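You operate a simulated robot arm through the tools that you are given. There is no shell and no other tool. Be economical: measure what you need, move in short steps, check, and stop when the job is done.

The job below is to be done with a simulated two-armed robot. You get a single attempt, and the scene is never put back.

JOB
Take the small orange tray with the smallest size on its label from the top of the glue bench and put it on the shelf of the microscope bench. Fetch the jar with a black lid and stand it on top of the flat topped grey rock piece. Take the brown sanding block on the top of the glue bench and put it away on the shelf of the microscope bench. Stack the banded rock piece that says "4" from the top of the glue bench on top of the banded rock piece labelled "2". Open the bottom store drawer, put the large foam insert in the inside of the bottom store drawer and shut the drawer again. Put the dark rock bar marked "R23" from the middle of the plaster bench on the low shelf of the plaster bench and the dark rock bar marked "R21" on the shelf of the measuring bench. Put two of the nodules from the top of the side bench on the top of the glue bench. The order is free. Set down upright: jar with a black lid.

It is judged by the outcome, as a careful person would: the job done as asked, and still so three seconds after it is handed in. It fails if anything else is knocked over, pushed out of place, dropped, spilled or broken. Lids that push on must go on centred and level and be pressed home; caps that screw on are set level and turned clockwise until they are tight.

ROBOT AND FRAMES
Two 7-joint arms with two-finger parallel grippers on one trunk, on a base that drives. Base frame: it is fixed to the floor where the robot stands at the start and does not move with it; the origin is under the middle of the robot, x ahead of it, y to its left, z up. Readings come in mm, degrees, newtons and seconds.
The left shoulder is at the start at [50, 165, 1228], the right one opposite. With the tool pointing down near the work surface each hand reaches from about 100 to 680 mm from the robot's upright axis, wherever it stands, measured 20 degrees to its own side. Places, roughly: bottom store drawer [-1600, -200, 400]; dark rock bar [-1750, -1750, 1000]; inside of the bottom store drawer [-1700, -200, 300]; large foam insert (20x14x8 cm) [-1600, 0, 900]; low shelf of the plaster bench [-1800, -2000, 300]; nodule (5x5x4 cm) [2200, -3200, 900]; nodule (6x5x4 cm) [2200, -3000, 900]; shelf of the measuring bench [-1800, 600, 300]; shelf of the microscope bench [800, -2300, 400]; top of the glue bench [600, -200, 900]. Payload 3.91 kg a hand.
The TCP of each hand is the grasp point between the finger pads, 30 mm short of the fingertips. In the tool frame z runs along the fingers and y along their closing line. Largest opening 110 mm; finger width 20, thickness 10; the body of the gripper, 48 by 112 mm, starts 55 mm behind the TCP.
Orientation is that of the tool frame in the base frame, as a unit quaternion [x, y, z, w]. With the fingers straight down and closing along the base's y, the tool's x points along the base's -x, its y along +y and its z along -z.

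CONTROLS
- The arms move only by the tool jog_arm. It takes "left_deltas", "right_deltas" or both (then of equal length, played together; a hand with none holds still); each is a list of rows, each a list of 3 entries, a list of its own where there are three numbers: the turn, a rotation vector about the tool's x, y, z in units of 6 degrees (1.0 is 6 degrees), then the shift along the tool's x, y, z in units of 50 mm (1.0 is 50 mm), then the opening, from 0 (shut) to 1 (fully open). In form: [[[ax, ay, az], [x, y, z], grip], ...]. A call has 1 to 8 rows; each row shifts and turns the commanded pose from where the row before left it, along the tool's axes as they then stand. A call with a number of a shift or a turn outside -1 to 1 is refused whole. Each row takes 0.2 s and may step no farther than 50 mm and 8.6 degrees from the row before; otherwise, or with a gripper value out of range, the whole call is refused. Where a pose cannot be reached the arm comes as near as it can. A force on the tool above 40 N (or 10 N above the force at the start of the call, whichever is more), or a blocked arm, ends the call early, and 0.2 s more pass. The fingers move at their own pace (about 45 mm/s each) and stop on an object; they squeeze with about 21 N. The grip force told is the motor's: it shows also when the fingers shut on nothing. Time passes only in rows, and 0.2 s behind the last, so rows that do not move let the fingers close. The reply holds the time, the measured pose of the TCP, the force on the tool along the base axes, the opening and the grip force, in the units named above and with some noise, with the torque about the TCP (base axes, N m) and any sound that the robot's microphone picked up, and new pictures: "views" is both (left out), scene, wrist or none (wrist: the cameras of the hands that moved).
- Cameras (640 x 400 px; columns grow to the right, rows downward): "scene" is now at [111.7, -6.6, 1388.3]; the picture's right is [-0.06, -1.00, 0.00], its down [-0.67, 0.04, -0.74] and it looks along [0.74, -0.04, -0.67] (base axes); focal length 214 px, centre (320, 200). "left" rides on the left gripper at [72, -17, -103] in its tool frame; the picture's right is [0.23, 0.97, 0.00], its down [-0.76, 0.18, -0.62] and it looks along [-0.61, 0.14, 0.78] (tool axes); focal length 222 px, centre (320, 200). "right" rides on the right gripper at [72, 17, -103] in its tool frame; the picture's right is [-0.23, 0.97, 0.00], its down [-0.76, -0.18, -0.62] and it looks along [-0.61, -0.14, 0.78] (tool axes); focal length 222 px, centre (320, 200). There is no depth. A picture from a camera that has moved, and an enlarged one, comes with that camera's place and axes in the base frame and with its lens.
- move_column(by): slides the trunk up (or, below 0, down) by that many mm; the arms and the scene camera ride with it, the base frame stays. It gives what a move gives, with no picture.
- base_move(legs): drives the robot by 1 to 6 legs, each [ahead, left, turn to the left] in mm, mm and degrees, along the robot's own axes; the way and the turn of a leg run together, so that a leg with both is an arc; at most 1500 mm and 180 degrees a leg. The arms and the cameras ride along, it lands a little off, and it stops where it bumps. It gives what a move gives, and a new picture of the scene camera.
- aim_head(pan, tilt): turns the head with the scene camera to pan (to the left, within 80 degrees either way) and tilt (down, from -29 to 69), counted from straight ahead of the robot. It gives what a move gives, and a new picture of the scene camera.
- enlarge(camera, box): a new picture of the part [left, top, right, bottom] of that camera's present view, enlarged. It takes no simulated time.
- finish_job(): hands the job in; it is judged then, once.

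Go step by step. Nothing tells you exact positions but the pictures and the camera data: compare them with the known pose of the tool, close in by small moves and look again before you grip or let go. The budget is 525 turns and 360 pictures, counting those below and the enlarged ones. Unless the task says otherwise, let go and move clear before handing in, and close with one line.

The tools are called after ">>>" as a command line: name --argument value ..., lists and objects as JSON in quotes. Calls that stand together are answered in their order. jog_arm: Moves the arms, as the interface text tells. Its arguments: {"type":"object","properties":{"left_deltas":{"type":"array"},"right_deltas":{"type":"array"},"views":{"type":"string","enum":["both","scene","wrist","none"]}},"required":[]} The other tools are called the same way: move_column (by) slides the trunk up or down; base_move (legs) drives the base; aim_head (pan, tilt) turns the head that bears the scene camera; enlarge (camera, box) takes an enlarged picture of a part of a camera's view; finish_job () hands the job in.

At the start:

```text
time: 0.0
left_tcp_pos: [465.7, 9.3, 1159.7]
left_orientation: [0.0, 1.0, -0.001, 0.0]
left_force: [-0.1, -0.6, -0.1]
left_torque: [0.02, 0.02, 0.01]
left_opening: 110.0
left_grasp_force: 0.1
right_tcp_pos: [311.4, -391.3, 1171.8]
right_orientation: [-0.001, 1.0, 0.0, 0.0]
right_force: [-0.2, -0.5, 0.0]
right_torque: [0.0, 0.01, 0.0]
right_opening: 109.8
right_grasp_force: 0.0
trunk travel left (down, up): [-448.0, 55.0]
robot x, y, heading: [-1.2, -2.4, -0.1]
head pan, tilt: [-3.3, 42.1]
```

scene: 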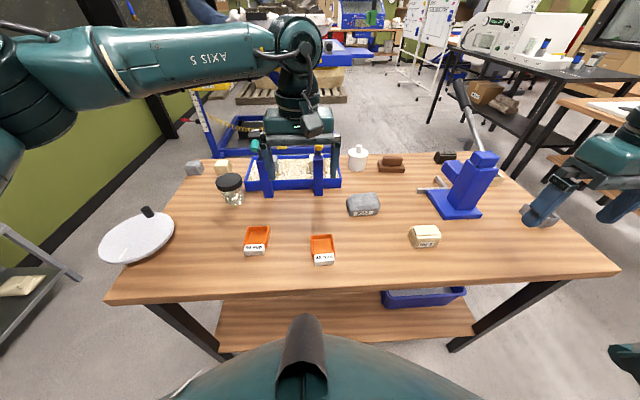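
right: 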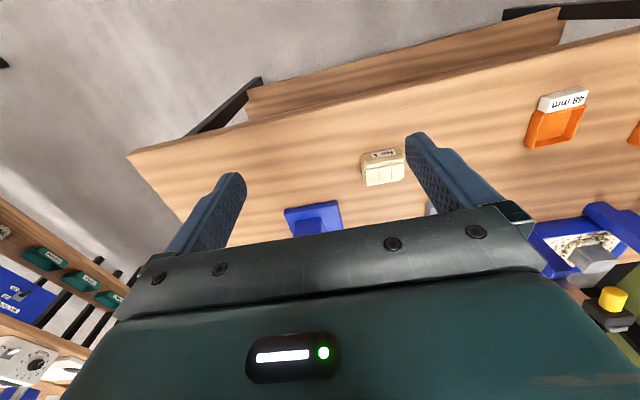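
left: 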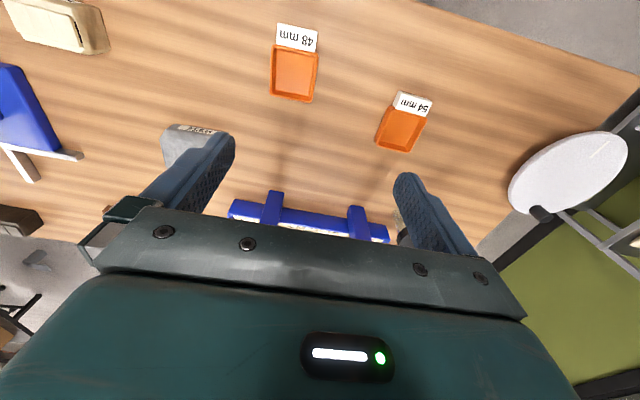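

I see the glue bench ahead with two orange trays (48 mm and 54 mm), a jar, rocks and a sanding block. I enlarge to read labels.

>>> enlarge --camera "scene" --box '[180, 140, 340, 270]'

>>> enlarge --camera "scene" --box '[330, 140, 490, 270]'

```text
3.08 times, centred on (260, 205) of scene
camera zoom: at [111.7, -6.6, 1388.3], right [-0.06, -1.0, 0.0], down [-0.67, 0.04, -0.74], along [0.74, -0.04, -0.67], focal length 660 px, centre (505, 185)
```

zoom: 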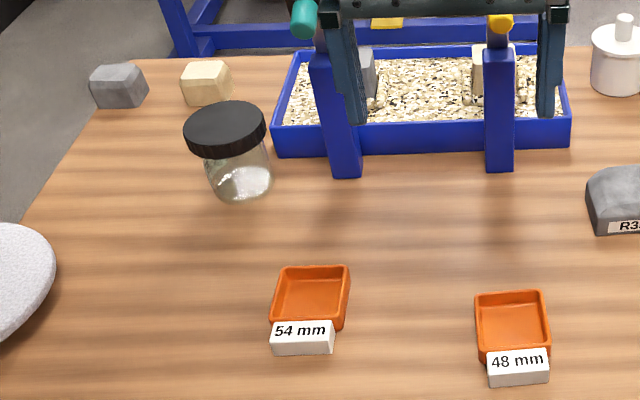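

```text
3.08 times, centred on (410, 205) of scene
camera zoom: at [111.7, -6.6, 1388.3], right [-0.06, -1.0, 0.0], down [-0.67, 0.04, -0.74], along [0.74, -0.04, -0.67], focal length 660 px, centre (43, 185)
```

zoom: 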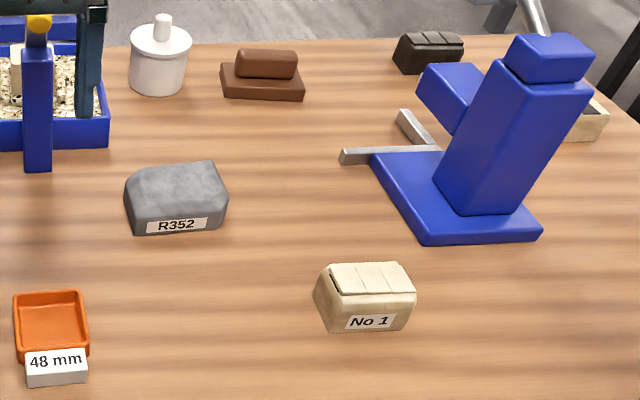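

I look around to find the other items; first pan the head each way.

>>> aim_head --pan 60 --tilt 30

>>> aim_head --pan -60 --tilt 30

>>> aim_head --pan 0 --tilt 10

```text
time: 1.3
left_tcp_pos: [466.0, 8.6, 1159.0]
left_orientation: [-0.001, 1.0, 0.0, 0.0]
left_force: [0.1, -0.2, 0.2]
left_torque: [-0.03, 0.0, -0.02]
left_opening: 110.3
left_grasp_force: 0.1
right_tcp_pos: [311.2, -392.8, 1171.1]
right_orientation: [0.0, 1.0, 0.0, 0.0]
right_force: [-0.5, 0.0, 0.8]
right_torque: [0.0, -0.01, -0.01]
right_opening: 110.0
right_grasp_force: 0.0
trunk travel left (down, up): [-448.0, 55.0]
robot x, y, heading: [1.1, -1.8, 0.3]
head pan, tilt: [60.0, 30.0]
camera scene: at [73.6, 76.6, 1406.7], right [0.87, -0.5, 0.0], down [-0.25, -0.43, -0.87], along [0.43, 0.75, -0.5], focal length 214 px, centre (320, 200)
```

scene: 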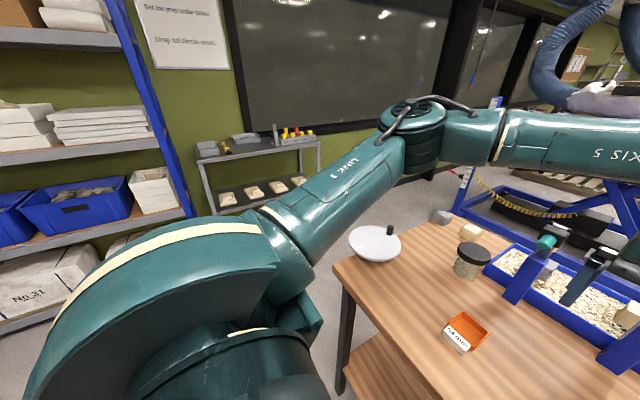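

```text
time: 3.3
left_tcp_pos: [466.1, 10.1, 1158.8]
left_orientation: [-0.001, 1.0, 0.0, 0.0]
left_force: [0.2, -0.8, 0.5]
left_torque: [-0.02, -0.01, 0.01]
left_opening: 110.0
left_grasp_force: 0.0
right_tcp_pos: [311.5, -392.9, 1171.2]
right_orientation: [0.001, 1.0, -0.001, 0.0]
right_force: [0.3, 0.9, -0.9]
right_torque: [-0.02, 0.02, -0.01]
right_opening: 110.2
right_grasp_force: 0.1
trunk travel left (down, up): [-448.0, 55.0]
robot x, y, heading: [0.8, -2.7, 0.2]
head pan, tilt: [-60.0, 30.0]
camera scene: at [73.6, -80.0, 1406.7], right [-0.87, -0.5, 0.0], down [-0.25, 0.43, -0.87], along [0.43, -0.75, -0.5], focal length 214 px, centre (320, 200)
```

scene: 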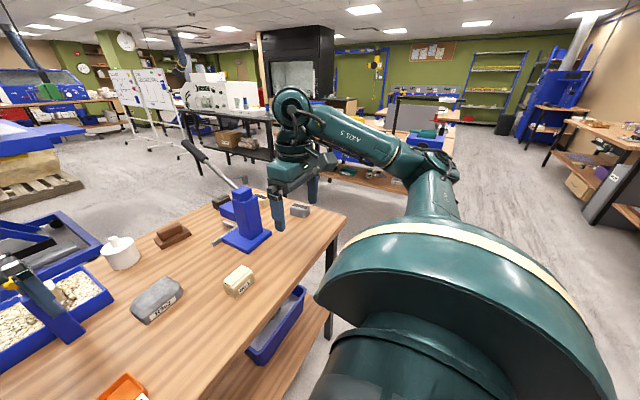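

```text
time: 4.6
left_tcp_pos: [466.1, 8.7, 1158.4]
left_orientation: [-0.001, 1.0, 0.0, 0.001]
left_force: [0.8, -0.1, -0.6]
left_torque: [-0.02, -0.01, 0.03]
left_opening: 110.3
left_grasp_force: 0.0
right_tcp_pos: [312.0, -391.9, 1170.5]
right_orientation: [0.0, 1.0, 0.0, 0.0]
right_force: [0.3, 0.6, -0.7]
right_torque: [0.01, 0.0, 0.01]
right_opening: 109.9
right_grasp_force: 0.1
trunk travel left (down, up): [-448.0, 55.0]
robot x, y, heading: [-4.0, 0.0, -0.0]
head pan, tilt: [0.0, 10.0]
camera scene: at [121.3, -1.8, 1439.0], right [0.0, -1.0, 0.0], down [-0.17, 0.0, -0.98], along [0.98, 0.0, -0.17], focal length 214 px, centre (320, 200)
```

scene: 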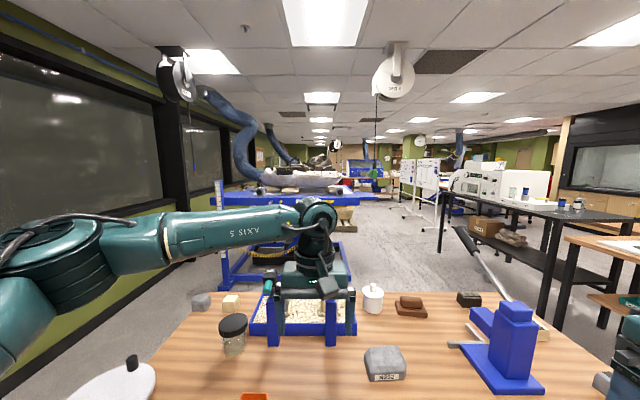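

Rock pieces sit behind the press too. I move the head to view the rear and right side of the bench enlarged.

>>> aim_head --pan -25 --tilt 35

>>> enlarge --camera "scene" --box '[280, 120, 440, 220]'

>>> enlarge --camera "right" --box '[200, 100, 640, 330]'

```text
time: 5.5
left_tcp_pos: [466.1, 9.3, 1157.9]
left_orientation: [0.0, 1.0, 0.0, -0.001]
left_force: [-0.2, 0.1, 0.2]
left_torque: [0.01, 0.0, 0.01]
left_opening: 110.0
left_grasp_force: 0.1
right_tcp_pos: [312.2, -393.1, 1171.3]
right_orientation: [0.0, 1.0, -0.001, 0.0]
right_force: [0.0, 0.0, -0.2]
right_torque: [-0.02, -0.04, -0.02]
right_opening: 110.0
right_grasp_force: 0.2
trunk travel left (down, up): [-448.0, 55.0]
robot x, y, heading: [1.3, -1.4, 0.3]
head pan, tilt: [-25.0, 35.0]
camera scene: at [108.1, -38.8, 1399.0], right [-0.42, -0.91, 0.0], down [-0.52, 0.24, -0.82], along [0.74, -0.35, -0.57], focal length 214 px, centre (320, 200)
```

scene: 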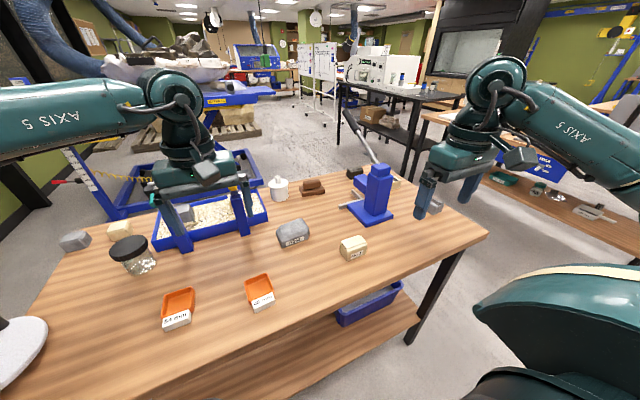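

```text
4.00 times, centred on (360, 170) of scene
camera zoom: at [108.1, -38.8, 1399.0], right [-0.42, -0.91, 0.0], down [-0.52, 0.24, -0.82], along [0.74, -0.35, -0.57], focal length 858 px, centre (160, 320)
```

zoom: 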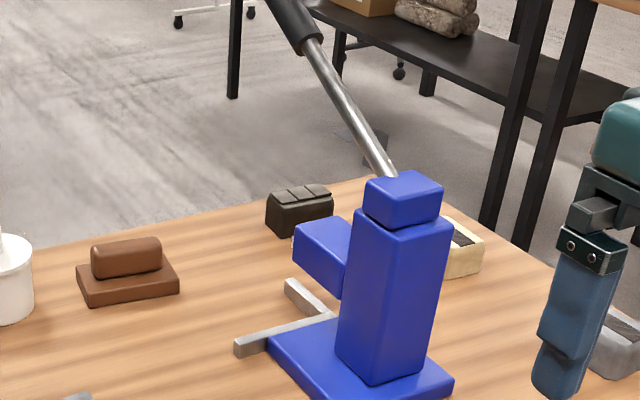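

```text
1.45 times, centred on (420, 215) of right
camera zoom: at [238.0, -375.2, 1274.6], right [0.23, 0.97, 0.0], down [0.76, -0.18, 0.62], along [0.61, -0.14, -0.78], focal length 323 px, centre (174, 178)
```

zoom: 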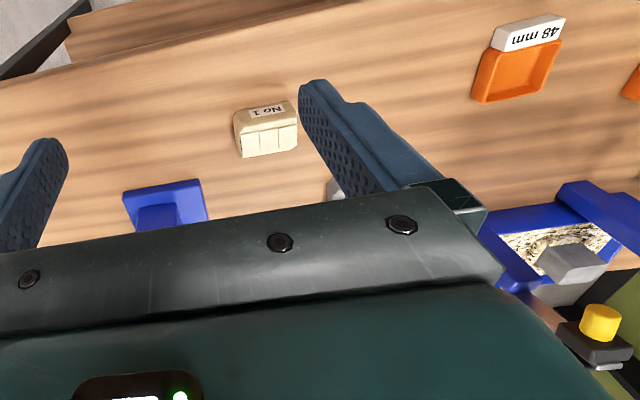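

Left hand moves left to view the jar area and clear the sand tray; right hand draws in.

>>> jog_arm --left_deltas '[[[0, 0, 0], [0.26, 0.9, 0], 1], [[0, 0, 0], [0.26, 0.9, 0], 1], [[0, 0, 0], [0.26, 0.9, 0], 1], [[0, 0, 0], [0.26, 0.9, 0], 1], [[0, 0, 0], [0.26, 0.9, 0], 1]]'

>>> aim_head --pan 5 --tilt 35

>>> enlarge --camera "scene" --box '[160, 110, 340, 230]'

>>> enlarge --camera "scene" --box '[320, 110, 500, 230]'

```text
time: 6.7
left_tcp_pos: [400.5, 236.6, 1159.2]
left_orientation: [0.0, 1.0, 0.0, 0.0]
left_force: [-0.9, 0.2, -0.2]
left_torque: [-0.04, 0.04, 0.01]
left_opening: 109.9
left_grasp_force: 0.0
right_tcp_pos: [312.4, -392.7, 1171.0]
right_orientation: [-0.001, 1.0, -0.001, 0.0]
right_force: [-0.4, 0.3, -0.3]
right_torque: [-0.02, -0.01, 0.03]
right_opening: 109.8
right_grasp_force: 0.0
trunk travel left (down, up): [-448.0, 55.0]
robot x, y, heading: [-0.7, 0.6, 0.2]
head pan, tilt: [-25.0, 35.0]
camera scene: at [107.6, -37.9, 1399.0], right [-0.42, -0.91, 0.0], down [-0.52, 0.24, -0.82], along [0.74, -0.35, -0.57], focal length 214 px, centre (320, 200)
camera left: at [327.6, 218.6, 1263.4], right [-0.23, 0.97, 0.0], down [0.76, 0.18, 0.62], along [0.61, 0.14, -0.78], focal length 222 px, centre (320, 200)
```

scene: 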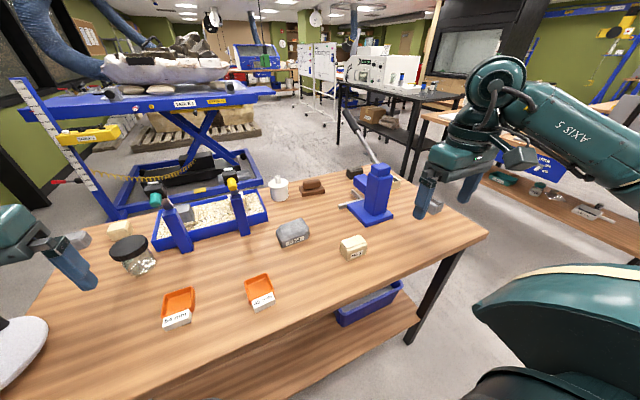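
left: 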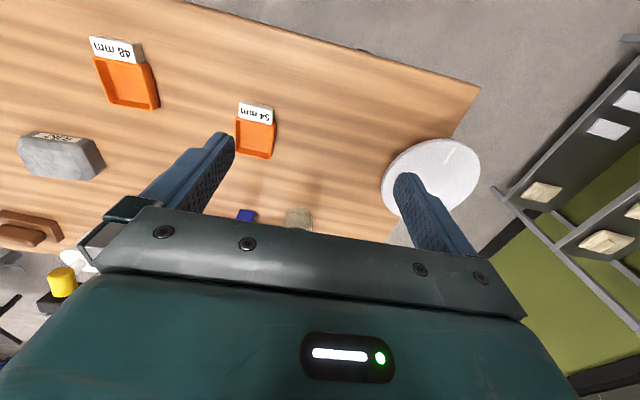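

```text
time: 7.7
left_tcp_pos: [401.6, 233.7, 1159.2]
left_orientation: [-0.001, 1.0, 0.001, 0.0]
left_force: [-0.1, 0.1, 0.1]
left_torque: [0.0, -0.01, -0.03]
left_opening: 110.0
left_grasp_force: 0.1
right_tcp_pos: [312.3, -393.0, 1171.7]
right_orientation: [0.0, 1.0, 0.001, 0.0]
right_force: [-0.4, -0.1, 0.2]
right_torque: [-0.02, -0.01, -0.03]
right_opening: 109.7
right_grasp_force: 0.0
trunk travel left (down, up): [-448.0, 55.0]
robot x, y, heading: [1.4, -2.0, -0.0]
head pan, tilt: [5.0, 35.0]
camera scene: at [116.1, 5.9, 1398.9], right [0.09, -1.0, 0.0], down [-0.57, -0.05, -0.82], along [0.82, 0.07, -0.57], focal length 214 px, centre (320, 200)
```

scene: 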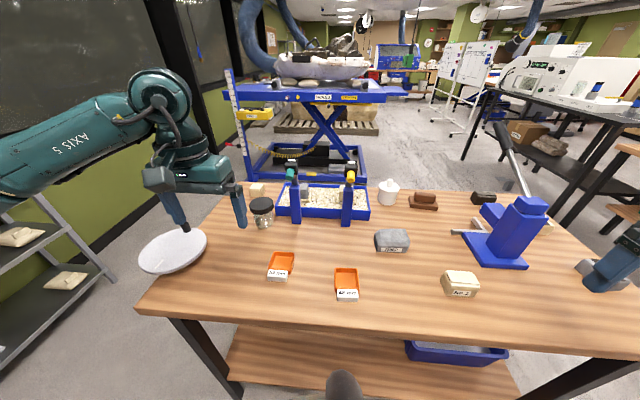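

```text
3.33 times, centred on (250, 170) of scene
camera zoom: at [116.1, 5.9, 1398.9], right [0.09, -1.0, 0.0], down [-0.57, -0.05, -0.82], along [0.82, 0.07, -0.57], focal length 715 px, centre (553, 300)
```

zoom: 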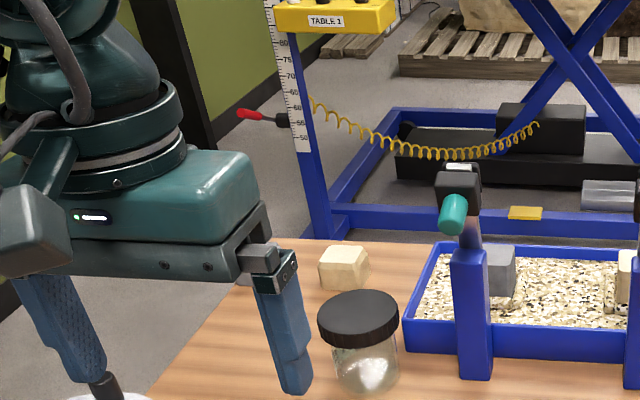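

```text
3.33 times, centred on (410, 170) of scene
camera zoom: at [116.1, 5.9, 1398.9], right [0.09, -1.0, 0.0], down [-0.57, -0.05, -0.82], along [0.82, 0.07, -0.57], focal length 715 px, centre (20, 300)
```

zoom: 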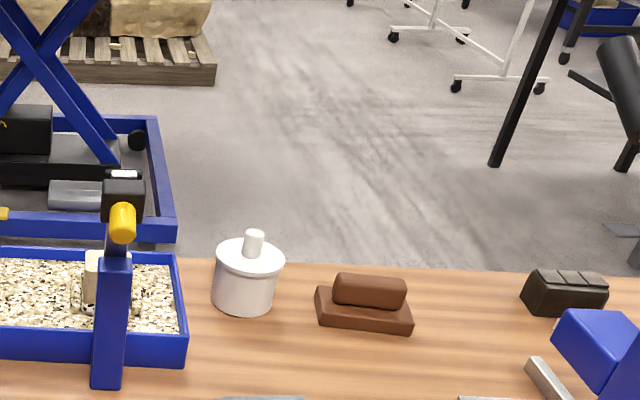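

R352 looks like the flat-topped grey piece, but other pieces need viewing from the bench's right end. I back off and drive round to face it from its right side.

>>> base_move --legs '[[-250, 0, 0], [0, -1450, 0], [1000, 0, 0], [0, 0, 90]]'

```text
time: 24.9
left_tcp_pos: [519.2, -1048.4, 1159.0]
left_orientation: [-0.701, 0.714, 0.0, 0.0]
left_force: [-0.3, 0.4, -0.3]
left_torque: [0.0, 0.04, -0.03]
left_opening: 109.9
left_grasp_force: 0.1
right_tcp_pos: [1143.5, -1149.3, 1171.3]
right_orientation: [-0.701, 0.713, 0.0, 0.0]
right_force: [0.1, 1.1, -0.2]
right_torque: [-0.03, -0.02, -0.07]
right_opening: 110.0
right_grasp_force: 0.2
trunk travel left (down, up): [-448.0, 55.0]
robot x, y, heading: [746.3, -1452.9, 88.8]
head pan, tilt: [5.0, 35.0]
camera scene: at [739.5, -1338.7, 1398.9], right [1.0, 0.07, 0.0], down [0.04, -0.57, -0.82], along [-0.06, 0.82, -0.57], focal length 214 px, centre (320, 200)
```

scene: 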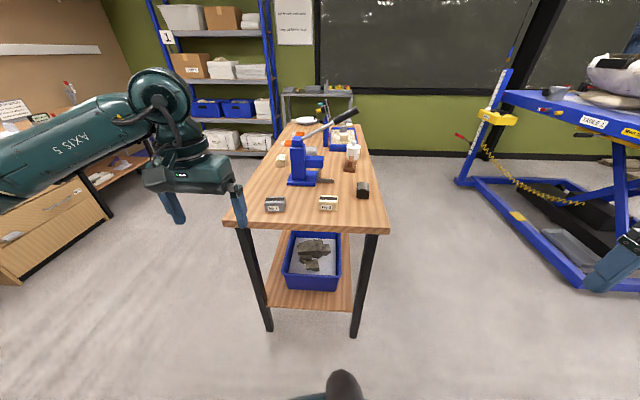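

>>> enlarge --camera "scene" --box '[240, 140, 400, 240]'

>>> enlarge --camera "scene" --box '[250, 100, 370, 175]'

```text
4.00 times, centred on (320, 190) of scene
camera zoom: at [739.5, -1338.7, 1398.9], right [1.0, 0.07, 0.0], down [0.04, -0.57, -0.82], along [-0.06, 0.82, -0.57], focal length 858 px, centre (320, 240)
```

zoom: 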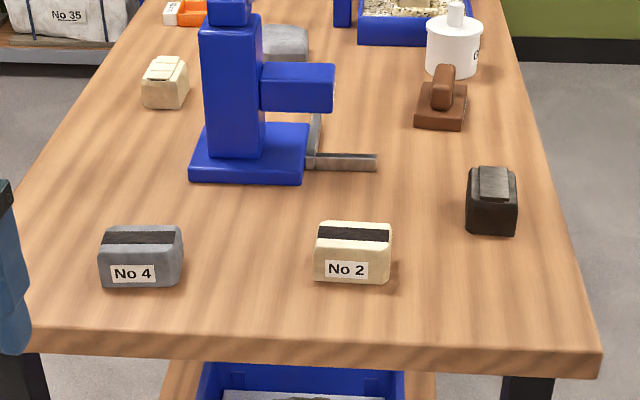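

```text
5.33 times, centred on (310, 138) of scene
camera zoom: at [739.5, -1338.7, 1398.9], right [1.0, 0.07, 0.0], down [0.04, -0.57, -0.82], along [-0.06, 0.82, -0.57], focal length 1144 px, centre (373, 533)
```

zoom: 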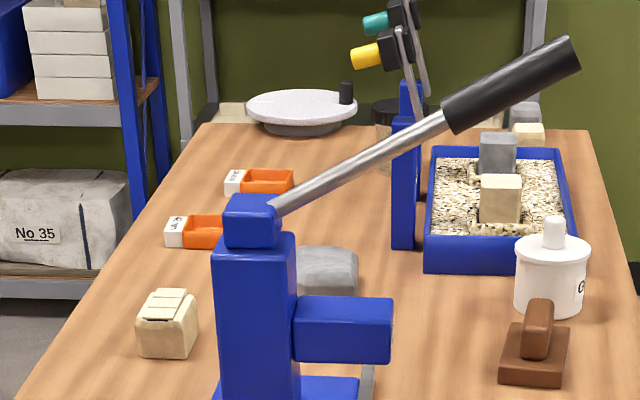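

No 4 (grey) is about [511, -642], No 2 (cream) about [726, -622], both near this end of the bench. I drive closer so the left hand reaches both.

>>> base_move --legs '[[300, -60, 1.2]]'

>>> aim_head --pan 10 --tilt 50

```text
time: 26.9
left_tcp_pos: [571.9, -755.3, 1158.7]
left_orientation: [0.708, -0.706, 0.0, 0.0]
left_force: [-0.6, 0.2, 0.5]
left_torque: [-0.01, 0.01, 0.02]
left_opening: 109.8
left_grasp_force: 0.1
right_tcp_pos: [1200.9, -844.8, 1171.7]
right_orientation: [0.708, -0.707, -0.001, 0.0]
right_force: [0.7, 0.4, 0.1]
right_torque: [-0.01, 0.02, 0.0]
right_opening: 110.3
right_grasp_force: 0.1
trunk travel left (down, up): [-448.0, 55.0]
robot x, y, heading: [805.4, -1158.4, 90.0]
head pan, tilt: [5.0, 35.0]
camera scene: at [799.2, -1041.2, 1398.8], right [1.0, 0.09, 0.0], down [0.05, -0.57, -0.82], along [-0.07, 0.82, -0.57], focal length 214 px, centre (320, 200)
```

scene: 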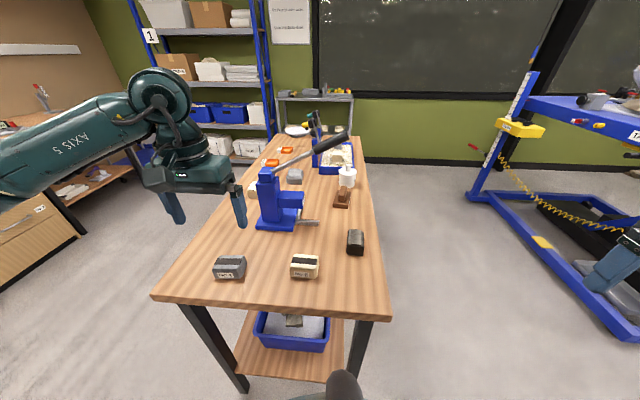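

```text
time: 27.7
left_tcp_pos: [571.9, -755.2, 1159.6]
left_orientation: [0.708, -0.706, -0.001, 0.0]
left_force: [0.5, -0.9, -0.6]
left_torque: [0.03, 0.04, 0.01]
left_opening: 109.7
left_grasp_force: 0.1
right_tcp_pos: [1200.3, -844.6, 1171.3]
right_orientation: [0.708, -0.706, 0.0, 0.0]
right_force: [0.1, -0.6, -1.0]
right_torque: [-0.03, 0.01, -0.01]
right_opening: 110.0
right_grasp_force: 0.0
trunk travel left (down, up): [-448.0, 55.0]
robot x, y, heading: [806.2, -1153.9, 90.1]
head pan, tilt: [10.0, 50.0]
camera scene: at [793.4, -1053.8, 1377.2], right [0.98, 0.18, 0.0], down [0.13, -0.75, -0.64], along [-0.11, 0.63, -0.77], focal length 214 px, centre (320, 200)
```

scene: 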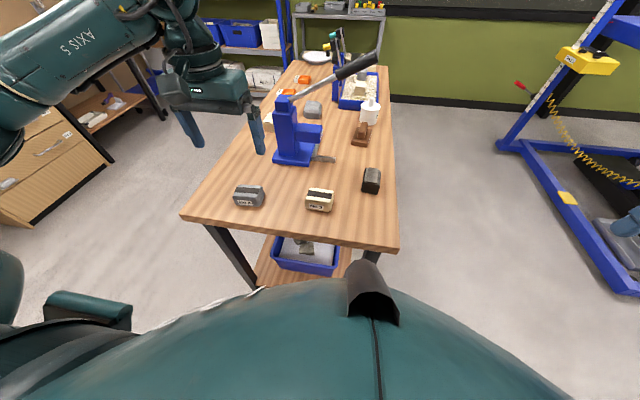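

>>> enlarge --camera "scene" --box '[210, 150, 390, 250]'

```text
3.56 times, centred on (300, 200) of scene
camera zoom: at [793.4, -1053.8, 1377.2], right [0.98, 0.18, 0.0], down [0.13, -0.75, -0.64], along [-0.11, 0.63, -0.77], focal length 763 px, centre (391, 200)
```

zoom: 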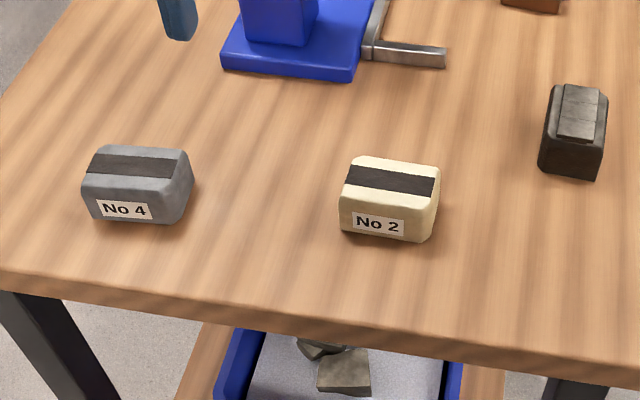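

No 4 centre about [505, -664], No 2 about [720, -644], both ~75 x 45 x 47 mm. I move the left hand above No 4 and check with the wrist camera.

>>> jog_arm --left_deltas '[[[0, 0, 0], [-0.455, 0.335, 0.6], 1], [[0, 0, 0], [-0.455, 0.335, 0.6], 1], [[0, 0, 0], [-0.455, 0.335, 0.6], 1], [[0, 0, 0], [-0.455, 0.335, 0.6], 1]]'

```text
time: 28.7
left_tcp_pos: [505.5, -666.4, 1039.0]
left_orientation: [0.708, -0.707, 0.001, 0.0]
left_force: [-0.3, -0.1, -0.4]
left_torque: [0.03, -0.03, 0.02]
left_opening: 110.0
left_grasp_force: 0.1
right_tcp_pos: [1199.6, -843.7, 1171.1]
right_orientation: [0.708, -0.706, 0.0, 0.0]
right_force: [-0.3, -0.1, -0.5]
right_torque: [0.0, 0.01, -0.01]
right_opening: 109.9
right_grasp_force: 0.1
trunk travel left (down, up): [-448.0, 55.0]
robot x, y, heading: [807.3, -1158.3, 90.2]
head pan, tilt: [10.0, 50.0]
camera scene: at [793.1, -1053.4, 1377.1], right [0.98, 0.18, 0.0], down [0.13, -0.75, -0.64], along [-0.11, 0.63, -0.77], focal length 214 px, centre (320, 200)
camera left: at [521.8, -738.4, 1143.3], right [-0.97, -0.23, 0.0], down [-0.18, 0.76, 0.62], along [-0.14, 0.61, -0.78], focal length 222 px, centre (320, 200)
```

scene: 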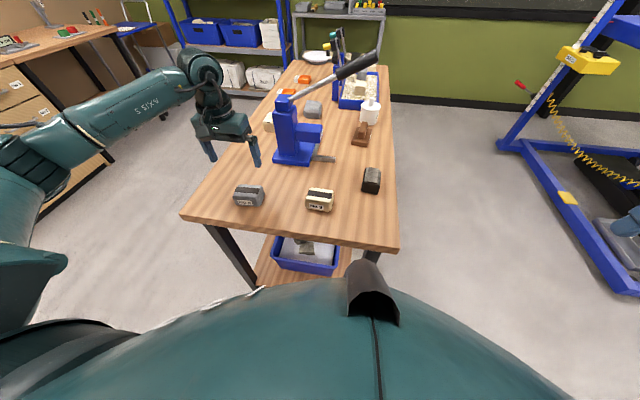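
left: 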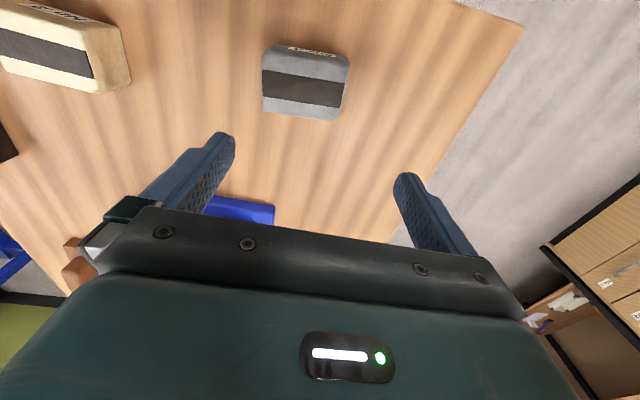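

The wrist view and the scene view agree if the bench top is about z 888. No 4 is then near [523, -689], yawed about 7°; I align and come lower.

>>> jog_arm --left_deltas '[[[0, 0, 0], [0.45, -0.35, 0.5], 1], [[0, 0, -0.6], [0, 0, 0.3], 1], [[0, 0, -0.57], [0, 0, 0], 1]]' --views "wrist"

```text
time: 29.5
left_tcp_pos: [523.5, -689.3, 999.5]
left_orientation: [0.751, -0.661, -0.001, 0.0]
left_force: [-0.4, 0.5, 0.3]
left_torque: [0.0, 0.0, -0.01]
left_opening: 110.1
left_grasp_force: 0.1
right_tcp_pos: [1200.0, -845.4, 1170.6]
right_orientation: [0.708, -0.707, 0.0, 0.0]
right_force: [0.6, -0.5, 0.6]
right_torque: [0.01, 0.0, -0.01]
right_opening: 110.0
right_grasp_force: 0.2
trunk travel left (down, up): [-448.0, 55.0]
robot x, y, heading: [806.2, -1155.2, 90.0]
head pan, tilt: [10.0, 50.0]
camera left: at [548.5, -758.4, 1103.5], right [-0.94, -0.35, 0.0], down [-0.27, 0.73, 0.62], along [-0.22, 0.58, -0.78], focal length 222 px, centre (320, 200)
```

left: 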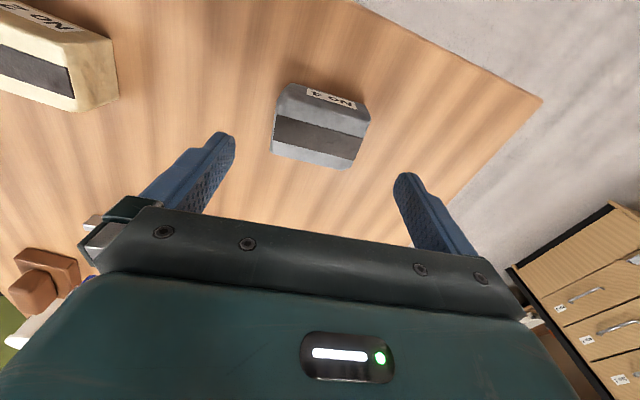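

Well aligned. Descend and grip No 4.

>>> jog_arm --left_deltas '[[[0, 0, 0], [0, 0, 0.75], 1], [[0, 0, 0], [0, 0, 0.7], 1], [[0, 0, 0], [0, 0, 0], 0.5], [[0, 0, 0], [0, 0, 0], 0.4], [[0, 0, 0], [0, 0, 0], 0.2], [[0, 0, 0], [0, 0, 0], 0.2]]'

```text
time: 30.9
left_tcp_pos: [523.2, -688.1, 929.9]
left_orientation: [0.75, -0.661, -0.003, -0.003]
left_force: [-7.1, -1.4, 33.2]
left_torque: [-0.4, 0.73, -0.13]
left_opening: 72.4
left_grasp_force: 21.2
right_tcp_pos: [1200.3, -846.5, 1171.8]
right_orientation: [0.708, -0.707, -0.001, -0.001]
right_force: [0.6, 0.0, -0.5]
right_torque: [0.0, 0.0, -0.05]
right_opening: 110.1
right_grasp_force: 0.1
trunk travel left (down, up): [-448.0, 55.0]
robot x, y, heading: [804.6, -1156.5, 90.4]
head pan, tilt: [10.0, 50.0]
camera scene: at [794.3, -1056.6, 1377.6], right [0.98, 0.18, 0.0], down [0.13, -0.75, -0.64], along [-0.11, 0.63, -0.76], focal length 214 px, centre (320, 200)
camera left: at [548.3, -759.2, 1033.7], right [-0.94, -0.35, 0.0], down [-0.27, 0.73, 0.63], along [-0.22, 0.59, -0.78], focal length 222 px, centre (320, 200)
```

scene: 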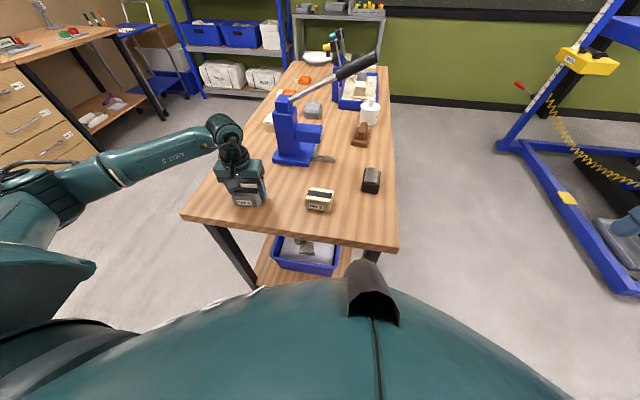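
left: 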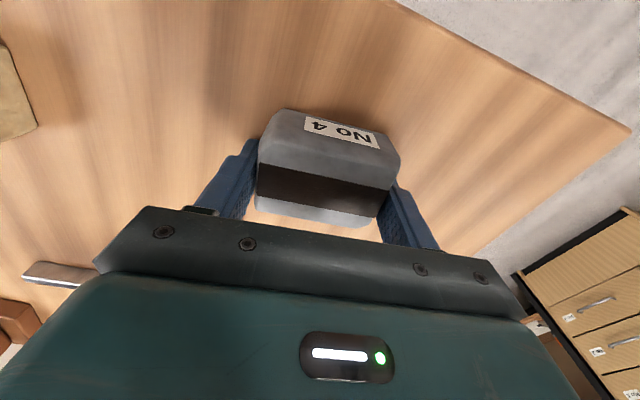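

Gripped; the fingertips touched the bench, so its top is about z 899. I lift, straighten to No 2's yaw and carry it above No 2 at about [725, -676].

>>> jog_arm --left_deltas '[[[0, 0, 0], [0, 0, -1], 0.2], [[0, 0, 0], [0, 0, -1], 0.2], [[0, 0, 0.85], [0, 0, 0], 0.2], [[0, 0, 0], [-0.048, -0.806, 0], 0.2], [[0, 0, 0], [-0.048, -0.806, 0], 0.2], [[0, 0, 0], [-0.048, -0.806, 0], 0.2], [[0, 0, 0], [-0.048, -0.806, 0], 0.2], [[0, 0, 0], [-0.048, -0.806, 0], 0.2]]'

>>> enlarge --camera "scene" --box '[250, 120, 410, 220]'

```text
time: 32.7
left_tcp_pos: [725.9, -667.4, 1026.4]
left_orientation: [0.72, -0.694, 0.001, 0.001]
left_force: [0.2, 0.5, -4.0]
left_torque: [0.01, 0.02, 0.03]
left_opening: 72.2
left_grasp_force: 21.1
right_tcp_pos: [1201.6, -844.8, 1170.6]
right_orientation: [0.708, -0.706, -0.001, 0.0]
right_force: [0.0, -0.3, 0.2]
right_torque: [-0.02, 0.02, -0.01]
right_opening: 109.9
right_grasp_force: 0.1
trunk travel left (down, up): [-448.0, 55.0]
robot x, y, heading: [808.8, -1155.7, 90.2]
head pan, tilt: [10.0, 50.0]
camera scene: at [794.4, -1053.3, 1377.1], right [0.98, 0.18, 0.0], down [0.13, -0.75, -0.64], along [-0.11, 0.63, -0.77], focal length 214 px, centre (320, 200)
camera left: at [744.9, -739.8, 1130.5], right [-0.96, -0.26, 0.0], down [-0.2, 0.76, 0.62], along [-0.17, 0.6, -0.78], focal length 222 px, centre (320, 200)
```

scene: 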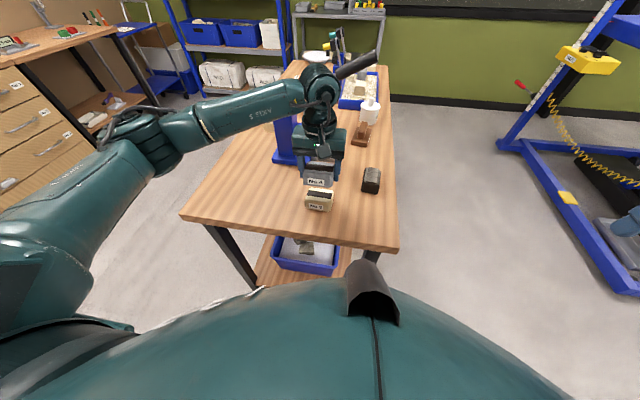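
left: 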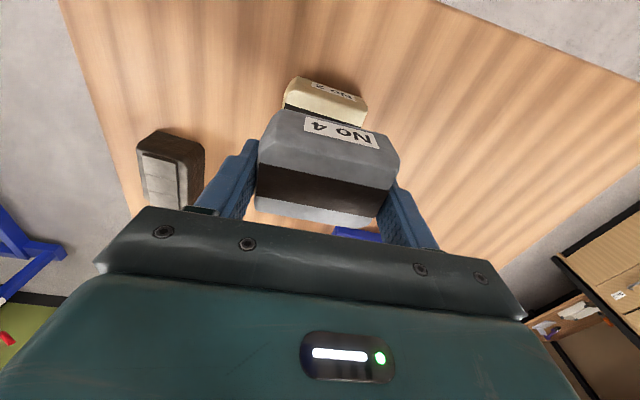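

```text
4.00 times, centred on (330, 170) of scene
camera zoom: at [794.4, -1053.3, 1377.1], right [0.98, 0.18, 0.0], down [0.13, -0.75, -0.64], along [-0.11, 0.63, -0.77], focal length 858 px, centre (280, 320)
```

zoom: 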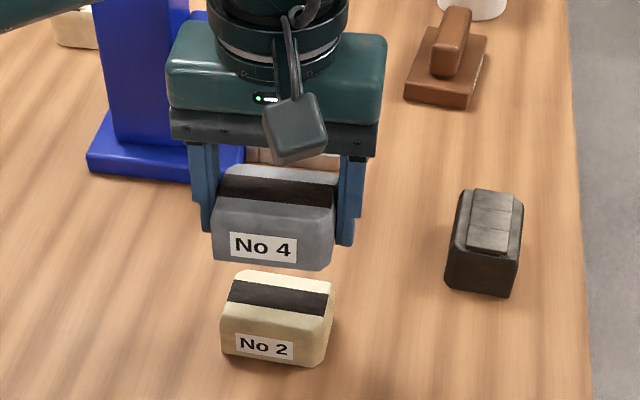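

Aligned to within a few mm. I lower gently onto No 2.

>>> jog_arm --left_deltas '[[[0, 0, 0], [0.06, 0, 0.5], 0.2], [[0, 0, 0], [0, 0, 0.4], 0.2]]' --views "wrist"

>>> enlarge --camera "scene" --box '[250, 120, 410, 220]'

```text
time: 33.3
left_tcp_pos: [723.9, -668.7, 980.1]
left_orientation: [0.72, -0.694, 0.0, 0.0]
left_force: [0.4, 0.1, -2.6]
left_torque: [0.0, 0.01, -0.01]
left_opening: 72.0
left_grasp_force: 20.5
right_tcp_pos: [1199.0, -845.2, 1171.6]
right_orientation: [0.707, -0.707, 0.0, 0.0]
right_force: [-0.2, 0.6, -0.8]
right_torque: [0.03, -0.01, 0.01]
right_opening: 109.9
right_grasp_force: 0.0
trunk travel left (down, up): [-448.0, 55.0]
robot x, y, heading: [807.6, -1155.9, 90.1]
head pan, tilt: [10.0, 50.0]
camera left: at [743.2, -742.5, 1085.5], right [-0.96, -0.26, 0.0], down [-0.21, 0.75, 0.62], along [-0.16, 0.6, -0.78], focal length 222 px, centre (320, 200)
```

left: 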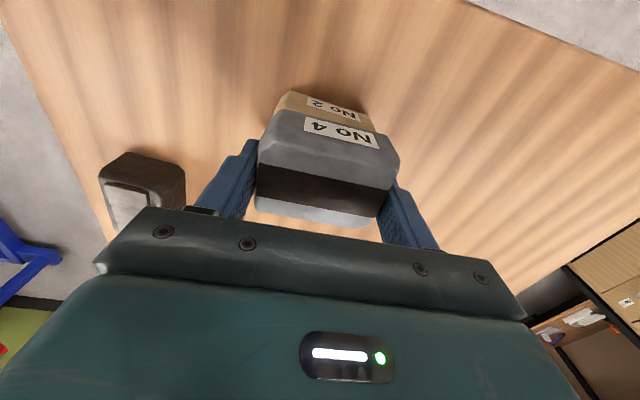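

```text
4.00 times, centred on (330, 170) of scene
camera zoom: at [793.1, -1053.4, 1377.1], right [0.98, 0.18, 0.0], down [0.13, -0.75, -0.64], along [-0.11, 0.63, -0.77], focal length 858 px, centre (280, 320)
```

zoom: 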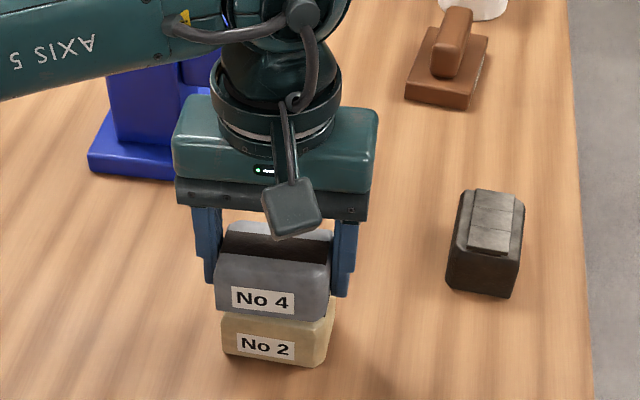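

Fronts line up within about 3 mm. Lower in small steps until contact.

>>> jog_arm --left_deltas '[[[0, 0, 0], [0, 0, 0.08], 0.2], [[0, 0, 0], [0, 0, 0], 0.2]]' --views "none"

>>> jog_arm --left_deltas '[[[0, 0, 0], [0, 0, 0.08], 0.2], [[0, 0, 0], [0, 0, 0], 0.2]]' --views "none"

```text
time: 33.9
left_tcp_pos: [723.7, -670.7, 979.3]
left_orientation: [0.72, -0.694, -0.001, 0.001]
left_force: [0.2, -0.3, -3.2]
left_torque: [0.04, -0.02, 0.0]
left_opening: 72.1
left_grasp_force: 21.3
right_tcp_pos: [1199.9, -843.8, 1170.5]
right_orientation: [-0.707, 0.707, 0.0, 0.0]
right_force: [0.7, 0.2, 0.8]
right_torque: [0.01, 0.02, -0.01]
right_opening: 110.3
right_grasp_force: 0.0
trunk travel left (down, up): [-448.0, 55.0]
robot x, y, heading: [809.1, -1158.3, 90.0]
head pan, tilt: [10.0, 50.0]
```

```text
time: 34.5
left_tcp_pos: [724.1, -672.2, 973.6]
left_orientation: [0.72, -0.694, 0.0, 0.0]
left_force: [-1.2, -0.1, -3.4]
left_torque: [0.02, 0.04, 0.02]
left_opening: 72.1
left_grasp_force: 20.6
right_tcp_pos: [1200.6, -844.9, 1170.6]
right_orientation: [0.708, -0.706, -0.001, -0.001]
right_force: [0.4, 0.5, 0.2]
right_torque: [0.0, 0.0, 0.01]
right_opening: 109.9
right_grasp_force: 0.1
trunk travel left (down, up): [-448.0, 55.0]
robot x, y, heading: [805.7, -1156.3, 90.1]
head pan, tilt: [10.0, 50.0]
```

>>> jog_arm --left_deltas '[[[0, 0, 0], [0, 0, 0.08], 0.2], [[0, 0, 0], [0, 0, 0], 0.2]]' --views "none"

>>> jog_arm --left_deltas '[[[0, 0, 0], [0, 0, 0.06], 0.2], [[0, 0, 0], [0, 0, 0], 0.2]]' --views "wrist"

>>> enlarge --camera "scene" --box '[270, 140, 370, 220]'

```text
time: 35.1
left_tcp_pos: [724.3, -671.4, 969.3]
left_orientation: [0.72, -0.694, -0.001, -0.001]
left_force: [1.2, 0.5, 1.2]
left_torque: [0.03, 0.13, -0.02]
left_opening: 72.2
left_grasp_force: 21.0
right_tcp_pos: [1199.6, -844.8, 1171.7]
right_orientation: [0.708, -0.706, 0.0, 0.0]
right_force: [0.7, -0.8, 1.0]
right_torque: [-0.01, 0.04, 0.04]
right_opening: 110.2
right_grasp_force: 0.0
trunk travel left (down, up): [-448.0, 55.0]
robot x, y, heading: [809.6, -1158.0, 90.1]
head pan, tilt: [10.0, 50.0]
```

```text
time: 35.7
left_tcp_pos: [724.9, -672.4, 970.1]
left_orientation: [0.72, -0.694, -0.001, -0.003]
left_force: [-2.8, 1.5, 18.2]
left_torque: [0.13, 0.13, -0.36]
left_opening: 71.9
left_grasp_force: 21.0
right_tcp_pos: [1200.8, -846.6, 1172.4]
right_orientation: [0.708, -0.706, -0.001, 0.0]
right_force: [-0.4, -0.2, -0.3]
right_torque: [0.0, -0.02, 0.01]
right_opening: 110.0
right_grasp_force: 0.0
trunk travel left (down, up): [-448.0, 55.0]
robot x, y, heading: [810.2, -1157.3, 90.0]
head pan, tilt: [10.0, 50.0]
camera left: at [743.1, -744.4, 1073.6], right [-0.97, -0.26, 0.0], down [-0.21, 0.75, 0.63], along [-0.16, 0.61, -0.78], focal length 222 px, centre (320, 200)
```

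left: 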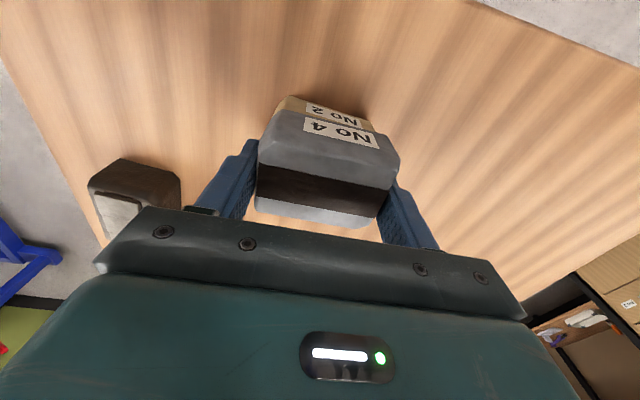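

```text
5.00 times, centred on (320, 180) of scene
camera zoom: at [793.4, -1055.3, 1377.6], right [0.98, 0.18, 0.0], down [0.13, -0.75, -0.64], along [-0.11, 0.63, -0.77], focal length 1072 px, centre (320, 300)
```

zoom: 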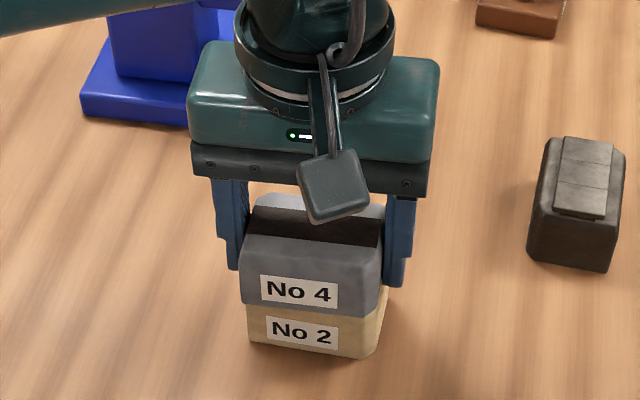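

Contact made at z 970. Relieve the push a little, release and rise.

>>> jog_arm --left_deltas '[[[0, 0, 0], [0, 0, -0.04], 0.2], [[0, 0, 0], [0, 0, 0], 0.75], [[0, 0, 0], [0, 0, 0], 1], [[0, 0, 0], [0, 0, 0], 1], [[0, 0, 0], [0, 0, -0.8], 1], [[0, 0, 0], [0, 0, -0.9], 1], [[0, 0, 0], [0, 0, -0.9], 1], [[0, 0, 0], [0, 0, -0.9], 1]]' --views "wrist"

>>> enlarge --camera "scene" --box '[270, 140, 370, 220]'

```text
time: 37.5
left_tcp_pos: [722.4, -672.7, 1145.7]
left_orientation: [0.72, -0.694, 0.001, 0.0]
left_force: [-0.2, -0.3, -0.3]
left_torque: [-0.02, 0.0, 0.01]
left_opening: 110.1
left_grasp_force: 0.1
right_tcp_pos: [1198.8, -845.2, 1170.8]
right_orientation: [0.708, -0.706, 0.0, 0.0]
right_force: [0.3, 0.5, 0.2]
right_torque: [-0.01, 0.0, -0.03]
right_opening: 110.0
right_grasp_force: 0.0
trunk travel left (down, up): [-448.0, 55.0]
robot x, y, heading: [807.7, -1158.2, 90.3]
head pan, tilt: [10.0, 50.0]
camera left: at [742.3, -744.6, 1249.2], right [-0.96, -0.26, 0.0], down [-0.2, 0.75, 0.62], along [-0.16, 0.6, -0.78], focal length 222 px, centre (320, 200)
```

left: 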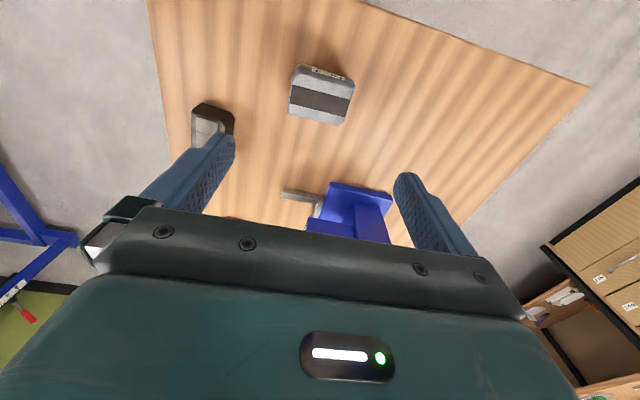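

```text
5.00 times, centred on (320, 180) of scene
camera zoom: at [793.7, -1054.1, 1377.2], right [0.98, 0.18, 0.0], down [0.13, -0.75, -0.64], along [-0.11, 0.63, -0.77], focal length 1072 px, centre (320, 300)
```

zoom: 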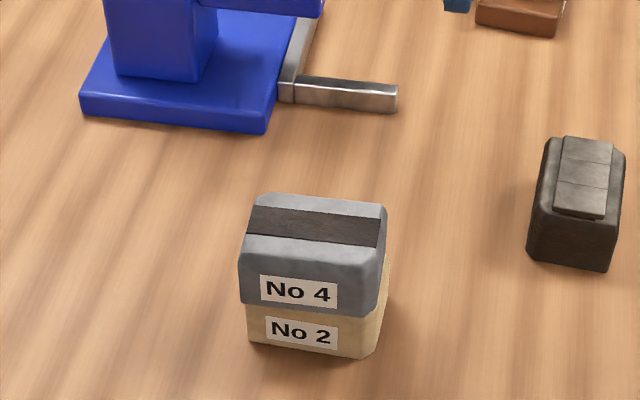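

No 4 sits squarely on No 2. Next the sanding block at about [840, -339], reachable from the back of the bench: I drive round there, facing the bench.

>>> base_move --legs '[[-150, 0, 0], [0, -720, 0], [750, 0, 0], [0, 0, 90], [150, 0, 0]]'

>>> aim_head --pan -15 --tilt 50

```text
time: 50.9
left_tcp_pos: [896.9, -639.1, 1143.6]
left_orientation: [1.0, 0.018, -0.001, 0.0]
left_force: [-0.1, 0.2, -0.3]
left_torque: [0.02, -0.01, 0.0]
left_opening: 110.1
left_grasp_force: 0.1
right_tcp_pos: [1069.5, -162.0, 1171.4]
right_orientation: [1.0, 0.0, 0.0, 0.0]
right_force: [-0.2, 0.9, 0.0]
right_torque: [-0.01, -0.08, 0.05]
right_opening: 110.0
right_grasp_force: 0.1
trunk travel left (down, up): [-448.0, 55.0]
robot x, y, heading: [1381.9, -553.9, -180.0]
head pan, tilt: [10.0, 50.0]
camera scene: at [1275.7, -570.1, 1377.1], right [-0.17, 0.98, 0.0], down [0.75, 0.13, -0.64], along [-0.63, -0.11, -0.77], focal length 214 px, centre (320, 200)
```

scene: 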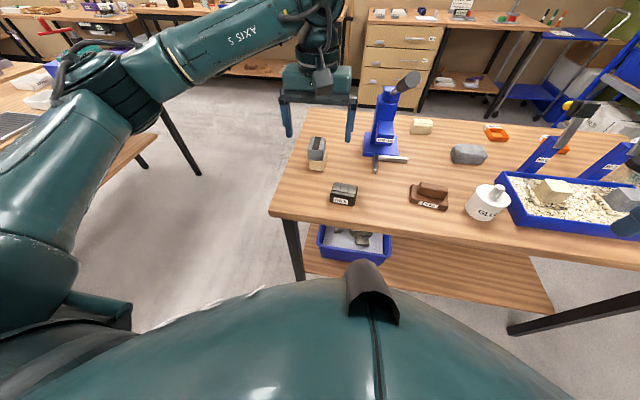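

```text
time: 51.8
left_tcp_pos: [897.8, -639.0, 1144.5]
left_orientation: [1.0, 0.017, 0.0, 0.0]
left_force: [0.6, -0.4, 0.1]
left_torque: [0.01, -0.01, 0.02]
left_opening: 109.8
left_grasp_force: 0.1
right_tcp_pos: [1070.6, -162.2, 1171.2]
right_orientation: [1.0, 0.001, 0.0, 0.0]
right_force: [-0.4, 0.0, -0.1]
right_torque: [0.0, 0.02, -0.02]
right_opening: 109.8
right_grasp_force: 0.0
trunk travel left (down, up): [-448.0, 55.0]
robot x, y, heading: [1387.5, -550.4, -180.0]
head pan, tilt: [-15.0, 50.0]
camera scene: at [1277.9, -536.9, 1377.2], right [0.26, 0.97, 0.0], down [0.74, -0.2, -0.64], along [-0.62, 0.17, -0.77], focal length 214 px, centre (320, 200)
```

scene: 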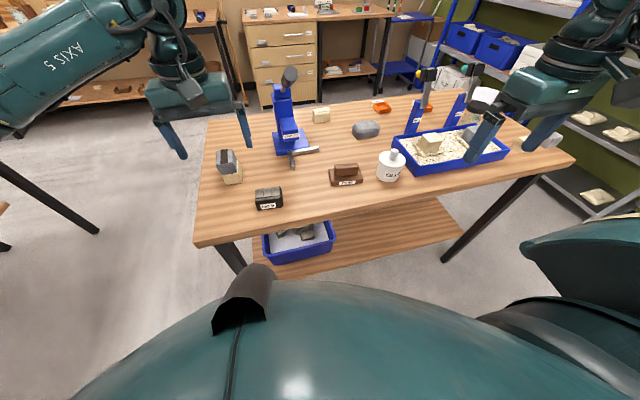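

>>> enlarge --camera "scene" --box '[240, 120, 440, 220]'

>>> enlarge --camera "scene" --box '[300, 60, 540, 180]'

```text
3.20 times, centred on (340, 170) of scene
camera zoom: at [1277.9, -536.9, 1377.2], right [0.26, 0.97, 0.0], down [0.74, -0.2, -0.64], along [-0.62, 0.17, -0.77], focal length 686 px, centre (256, 296)
```

zoom: 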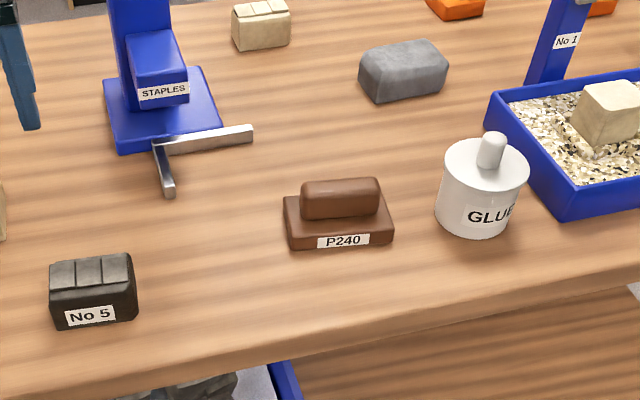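

```text
2.67 times, centred on (420, 120) of scene
camera zoom: at [1277.9, -536.9, 1377.2], right [0.26, 0.97, 0.0], down [0.74, -0.2, -0.64], along [-0.62, 0.17, -0.77], focal length 572 px, centre (53, 413)
```

zoom: 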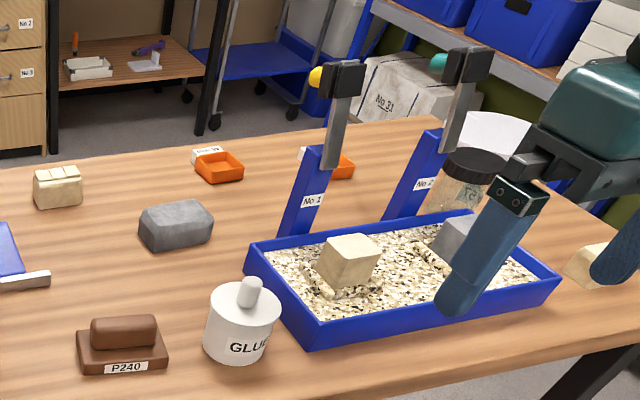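

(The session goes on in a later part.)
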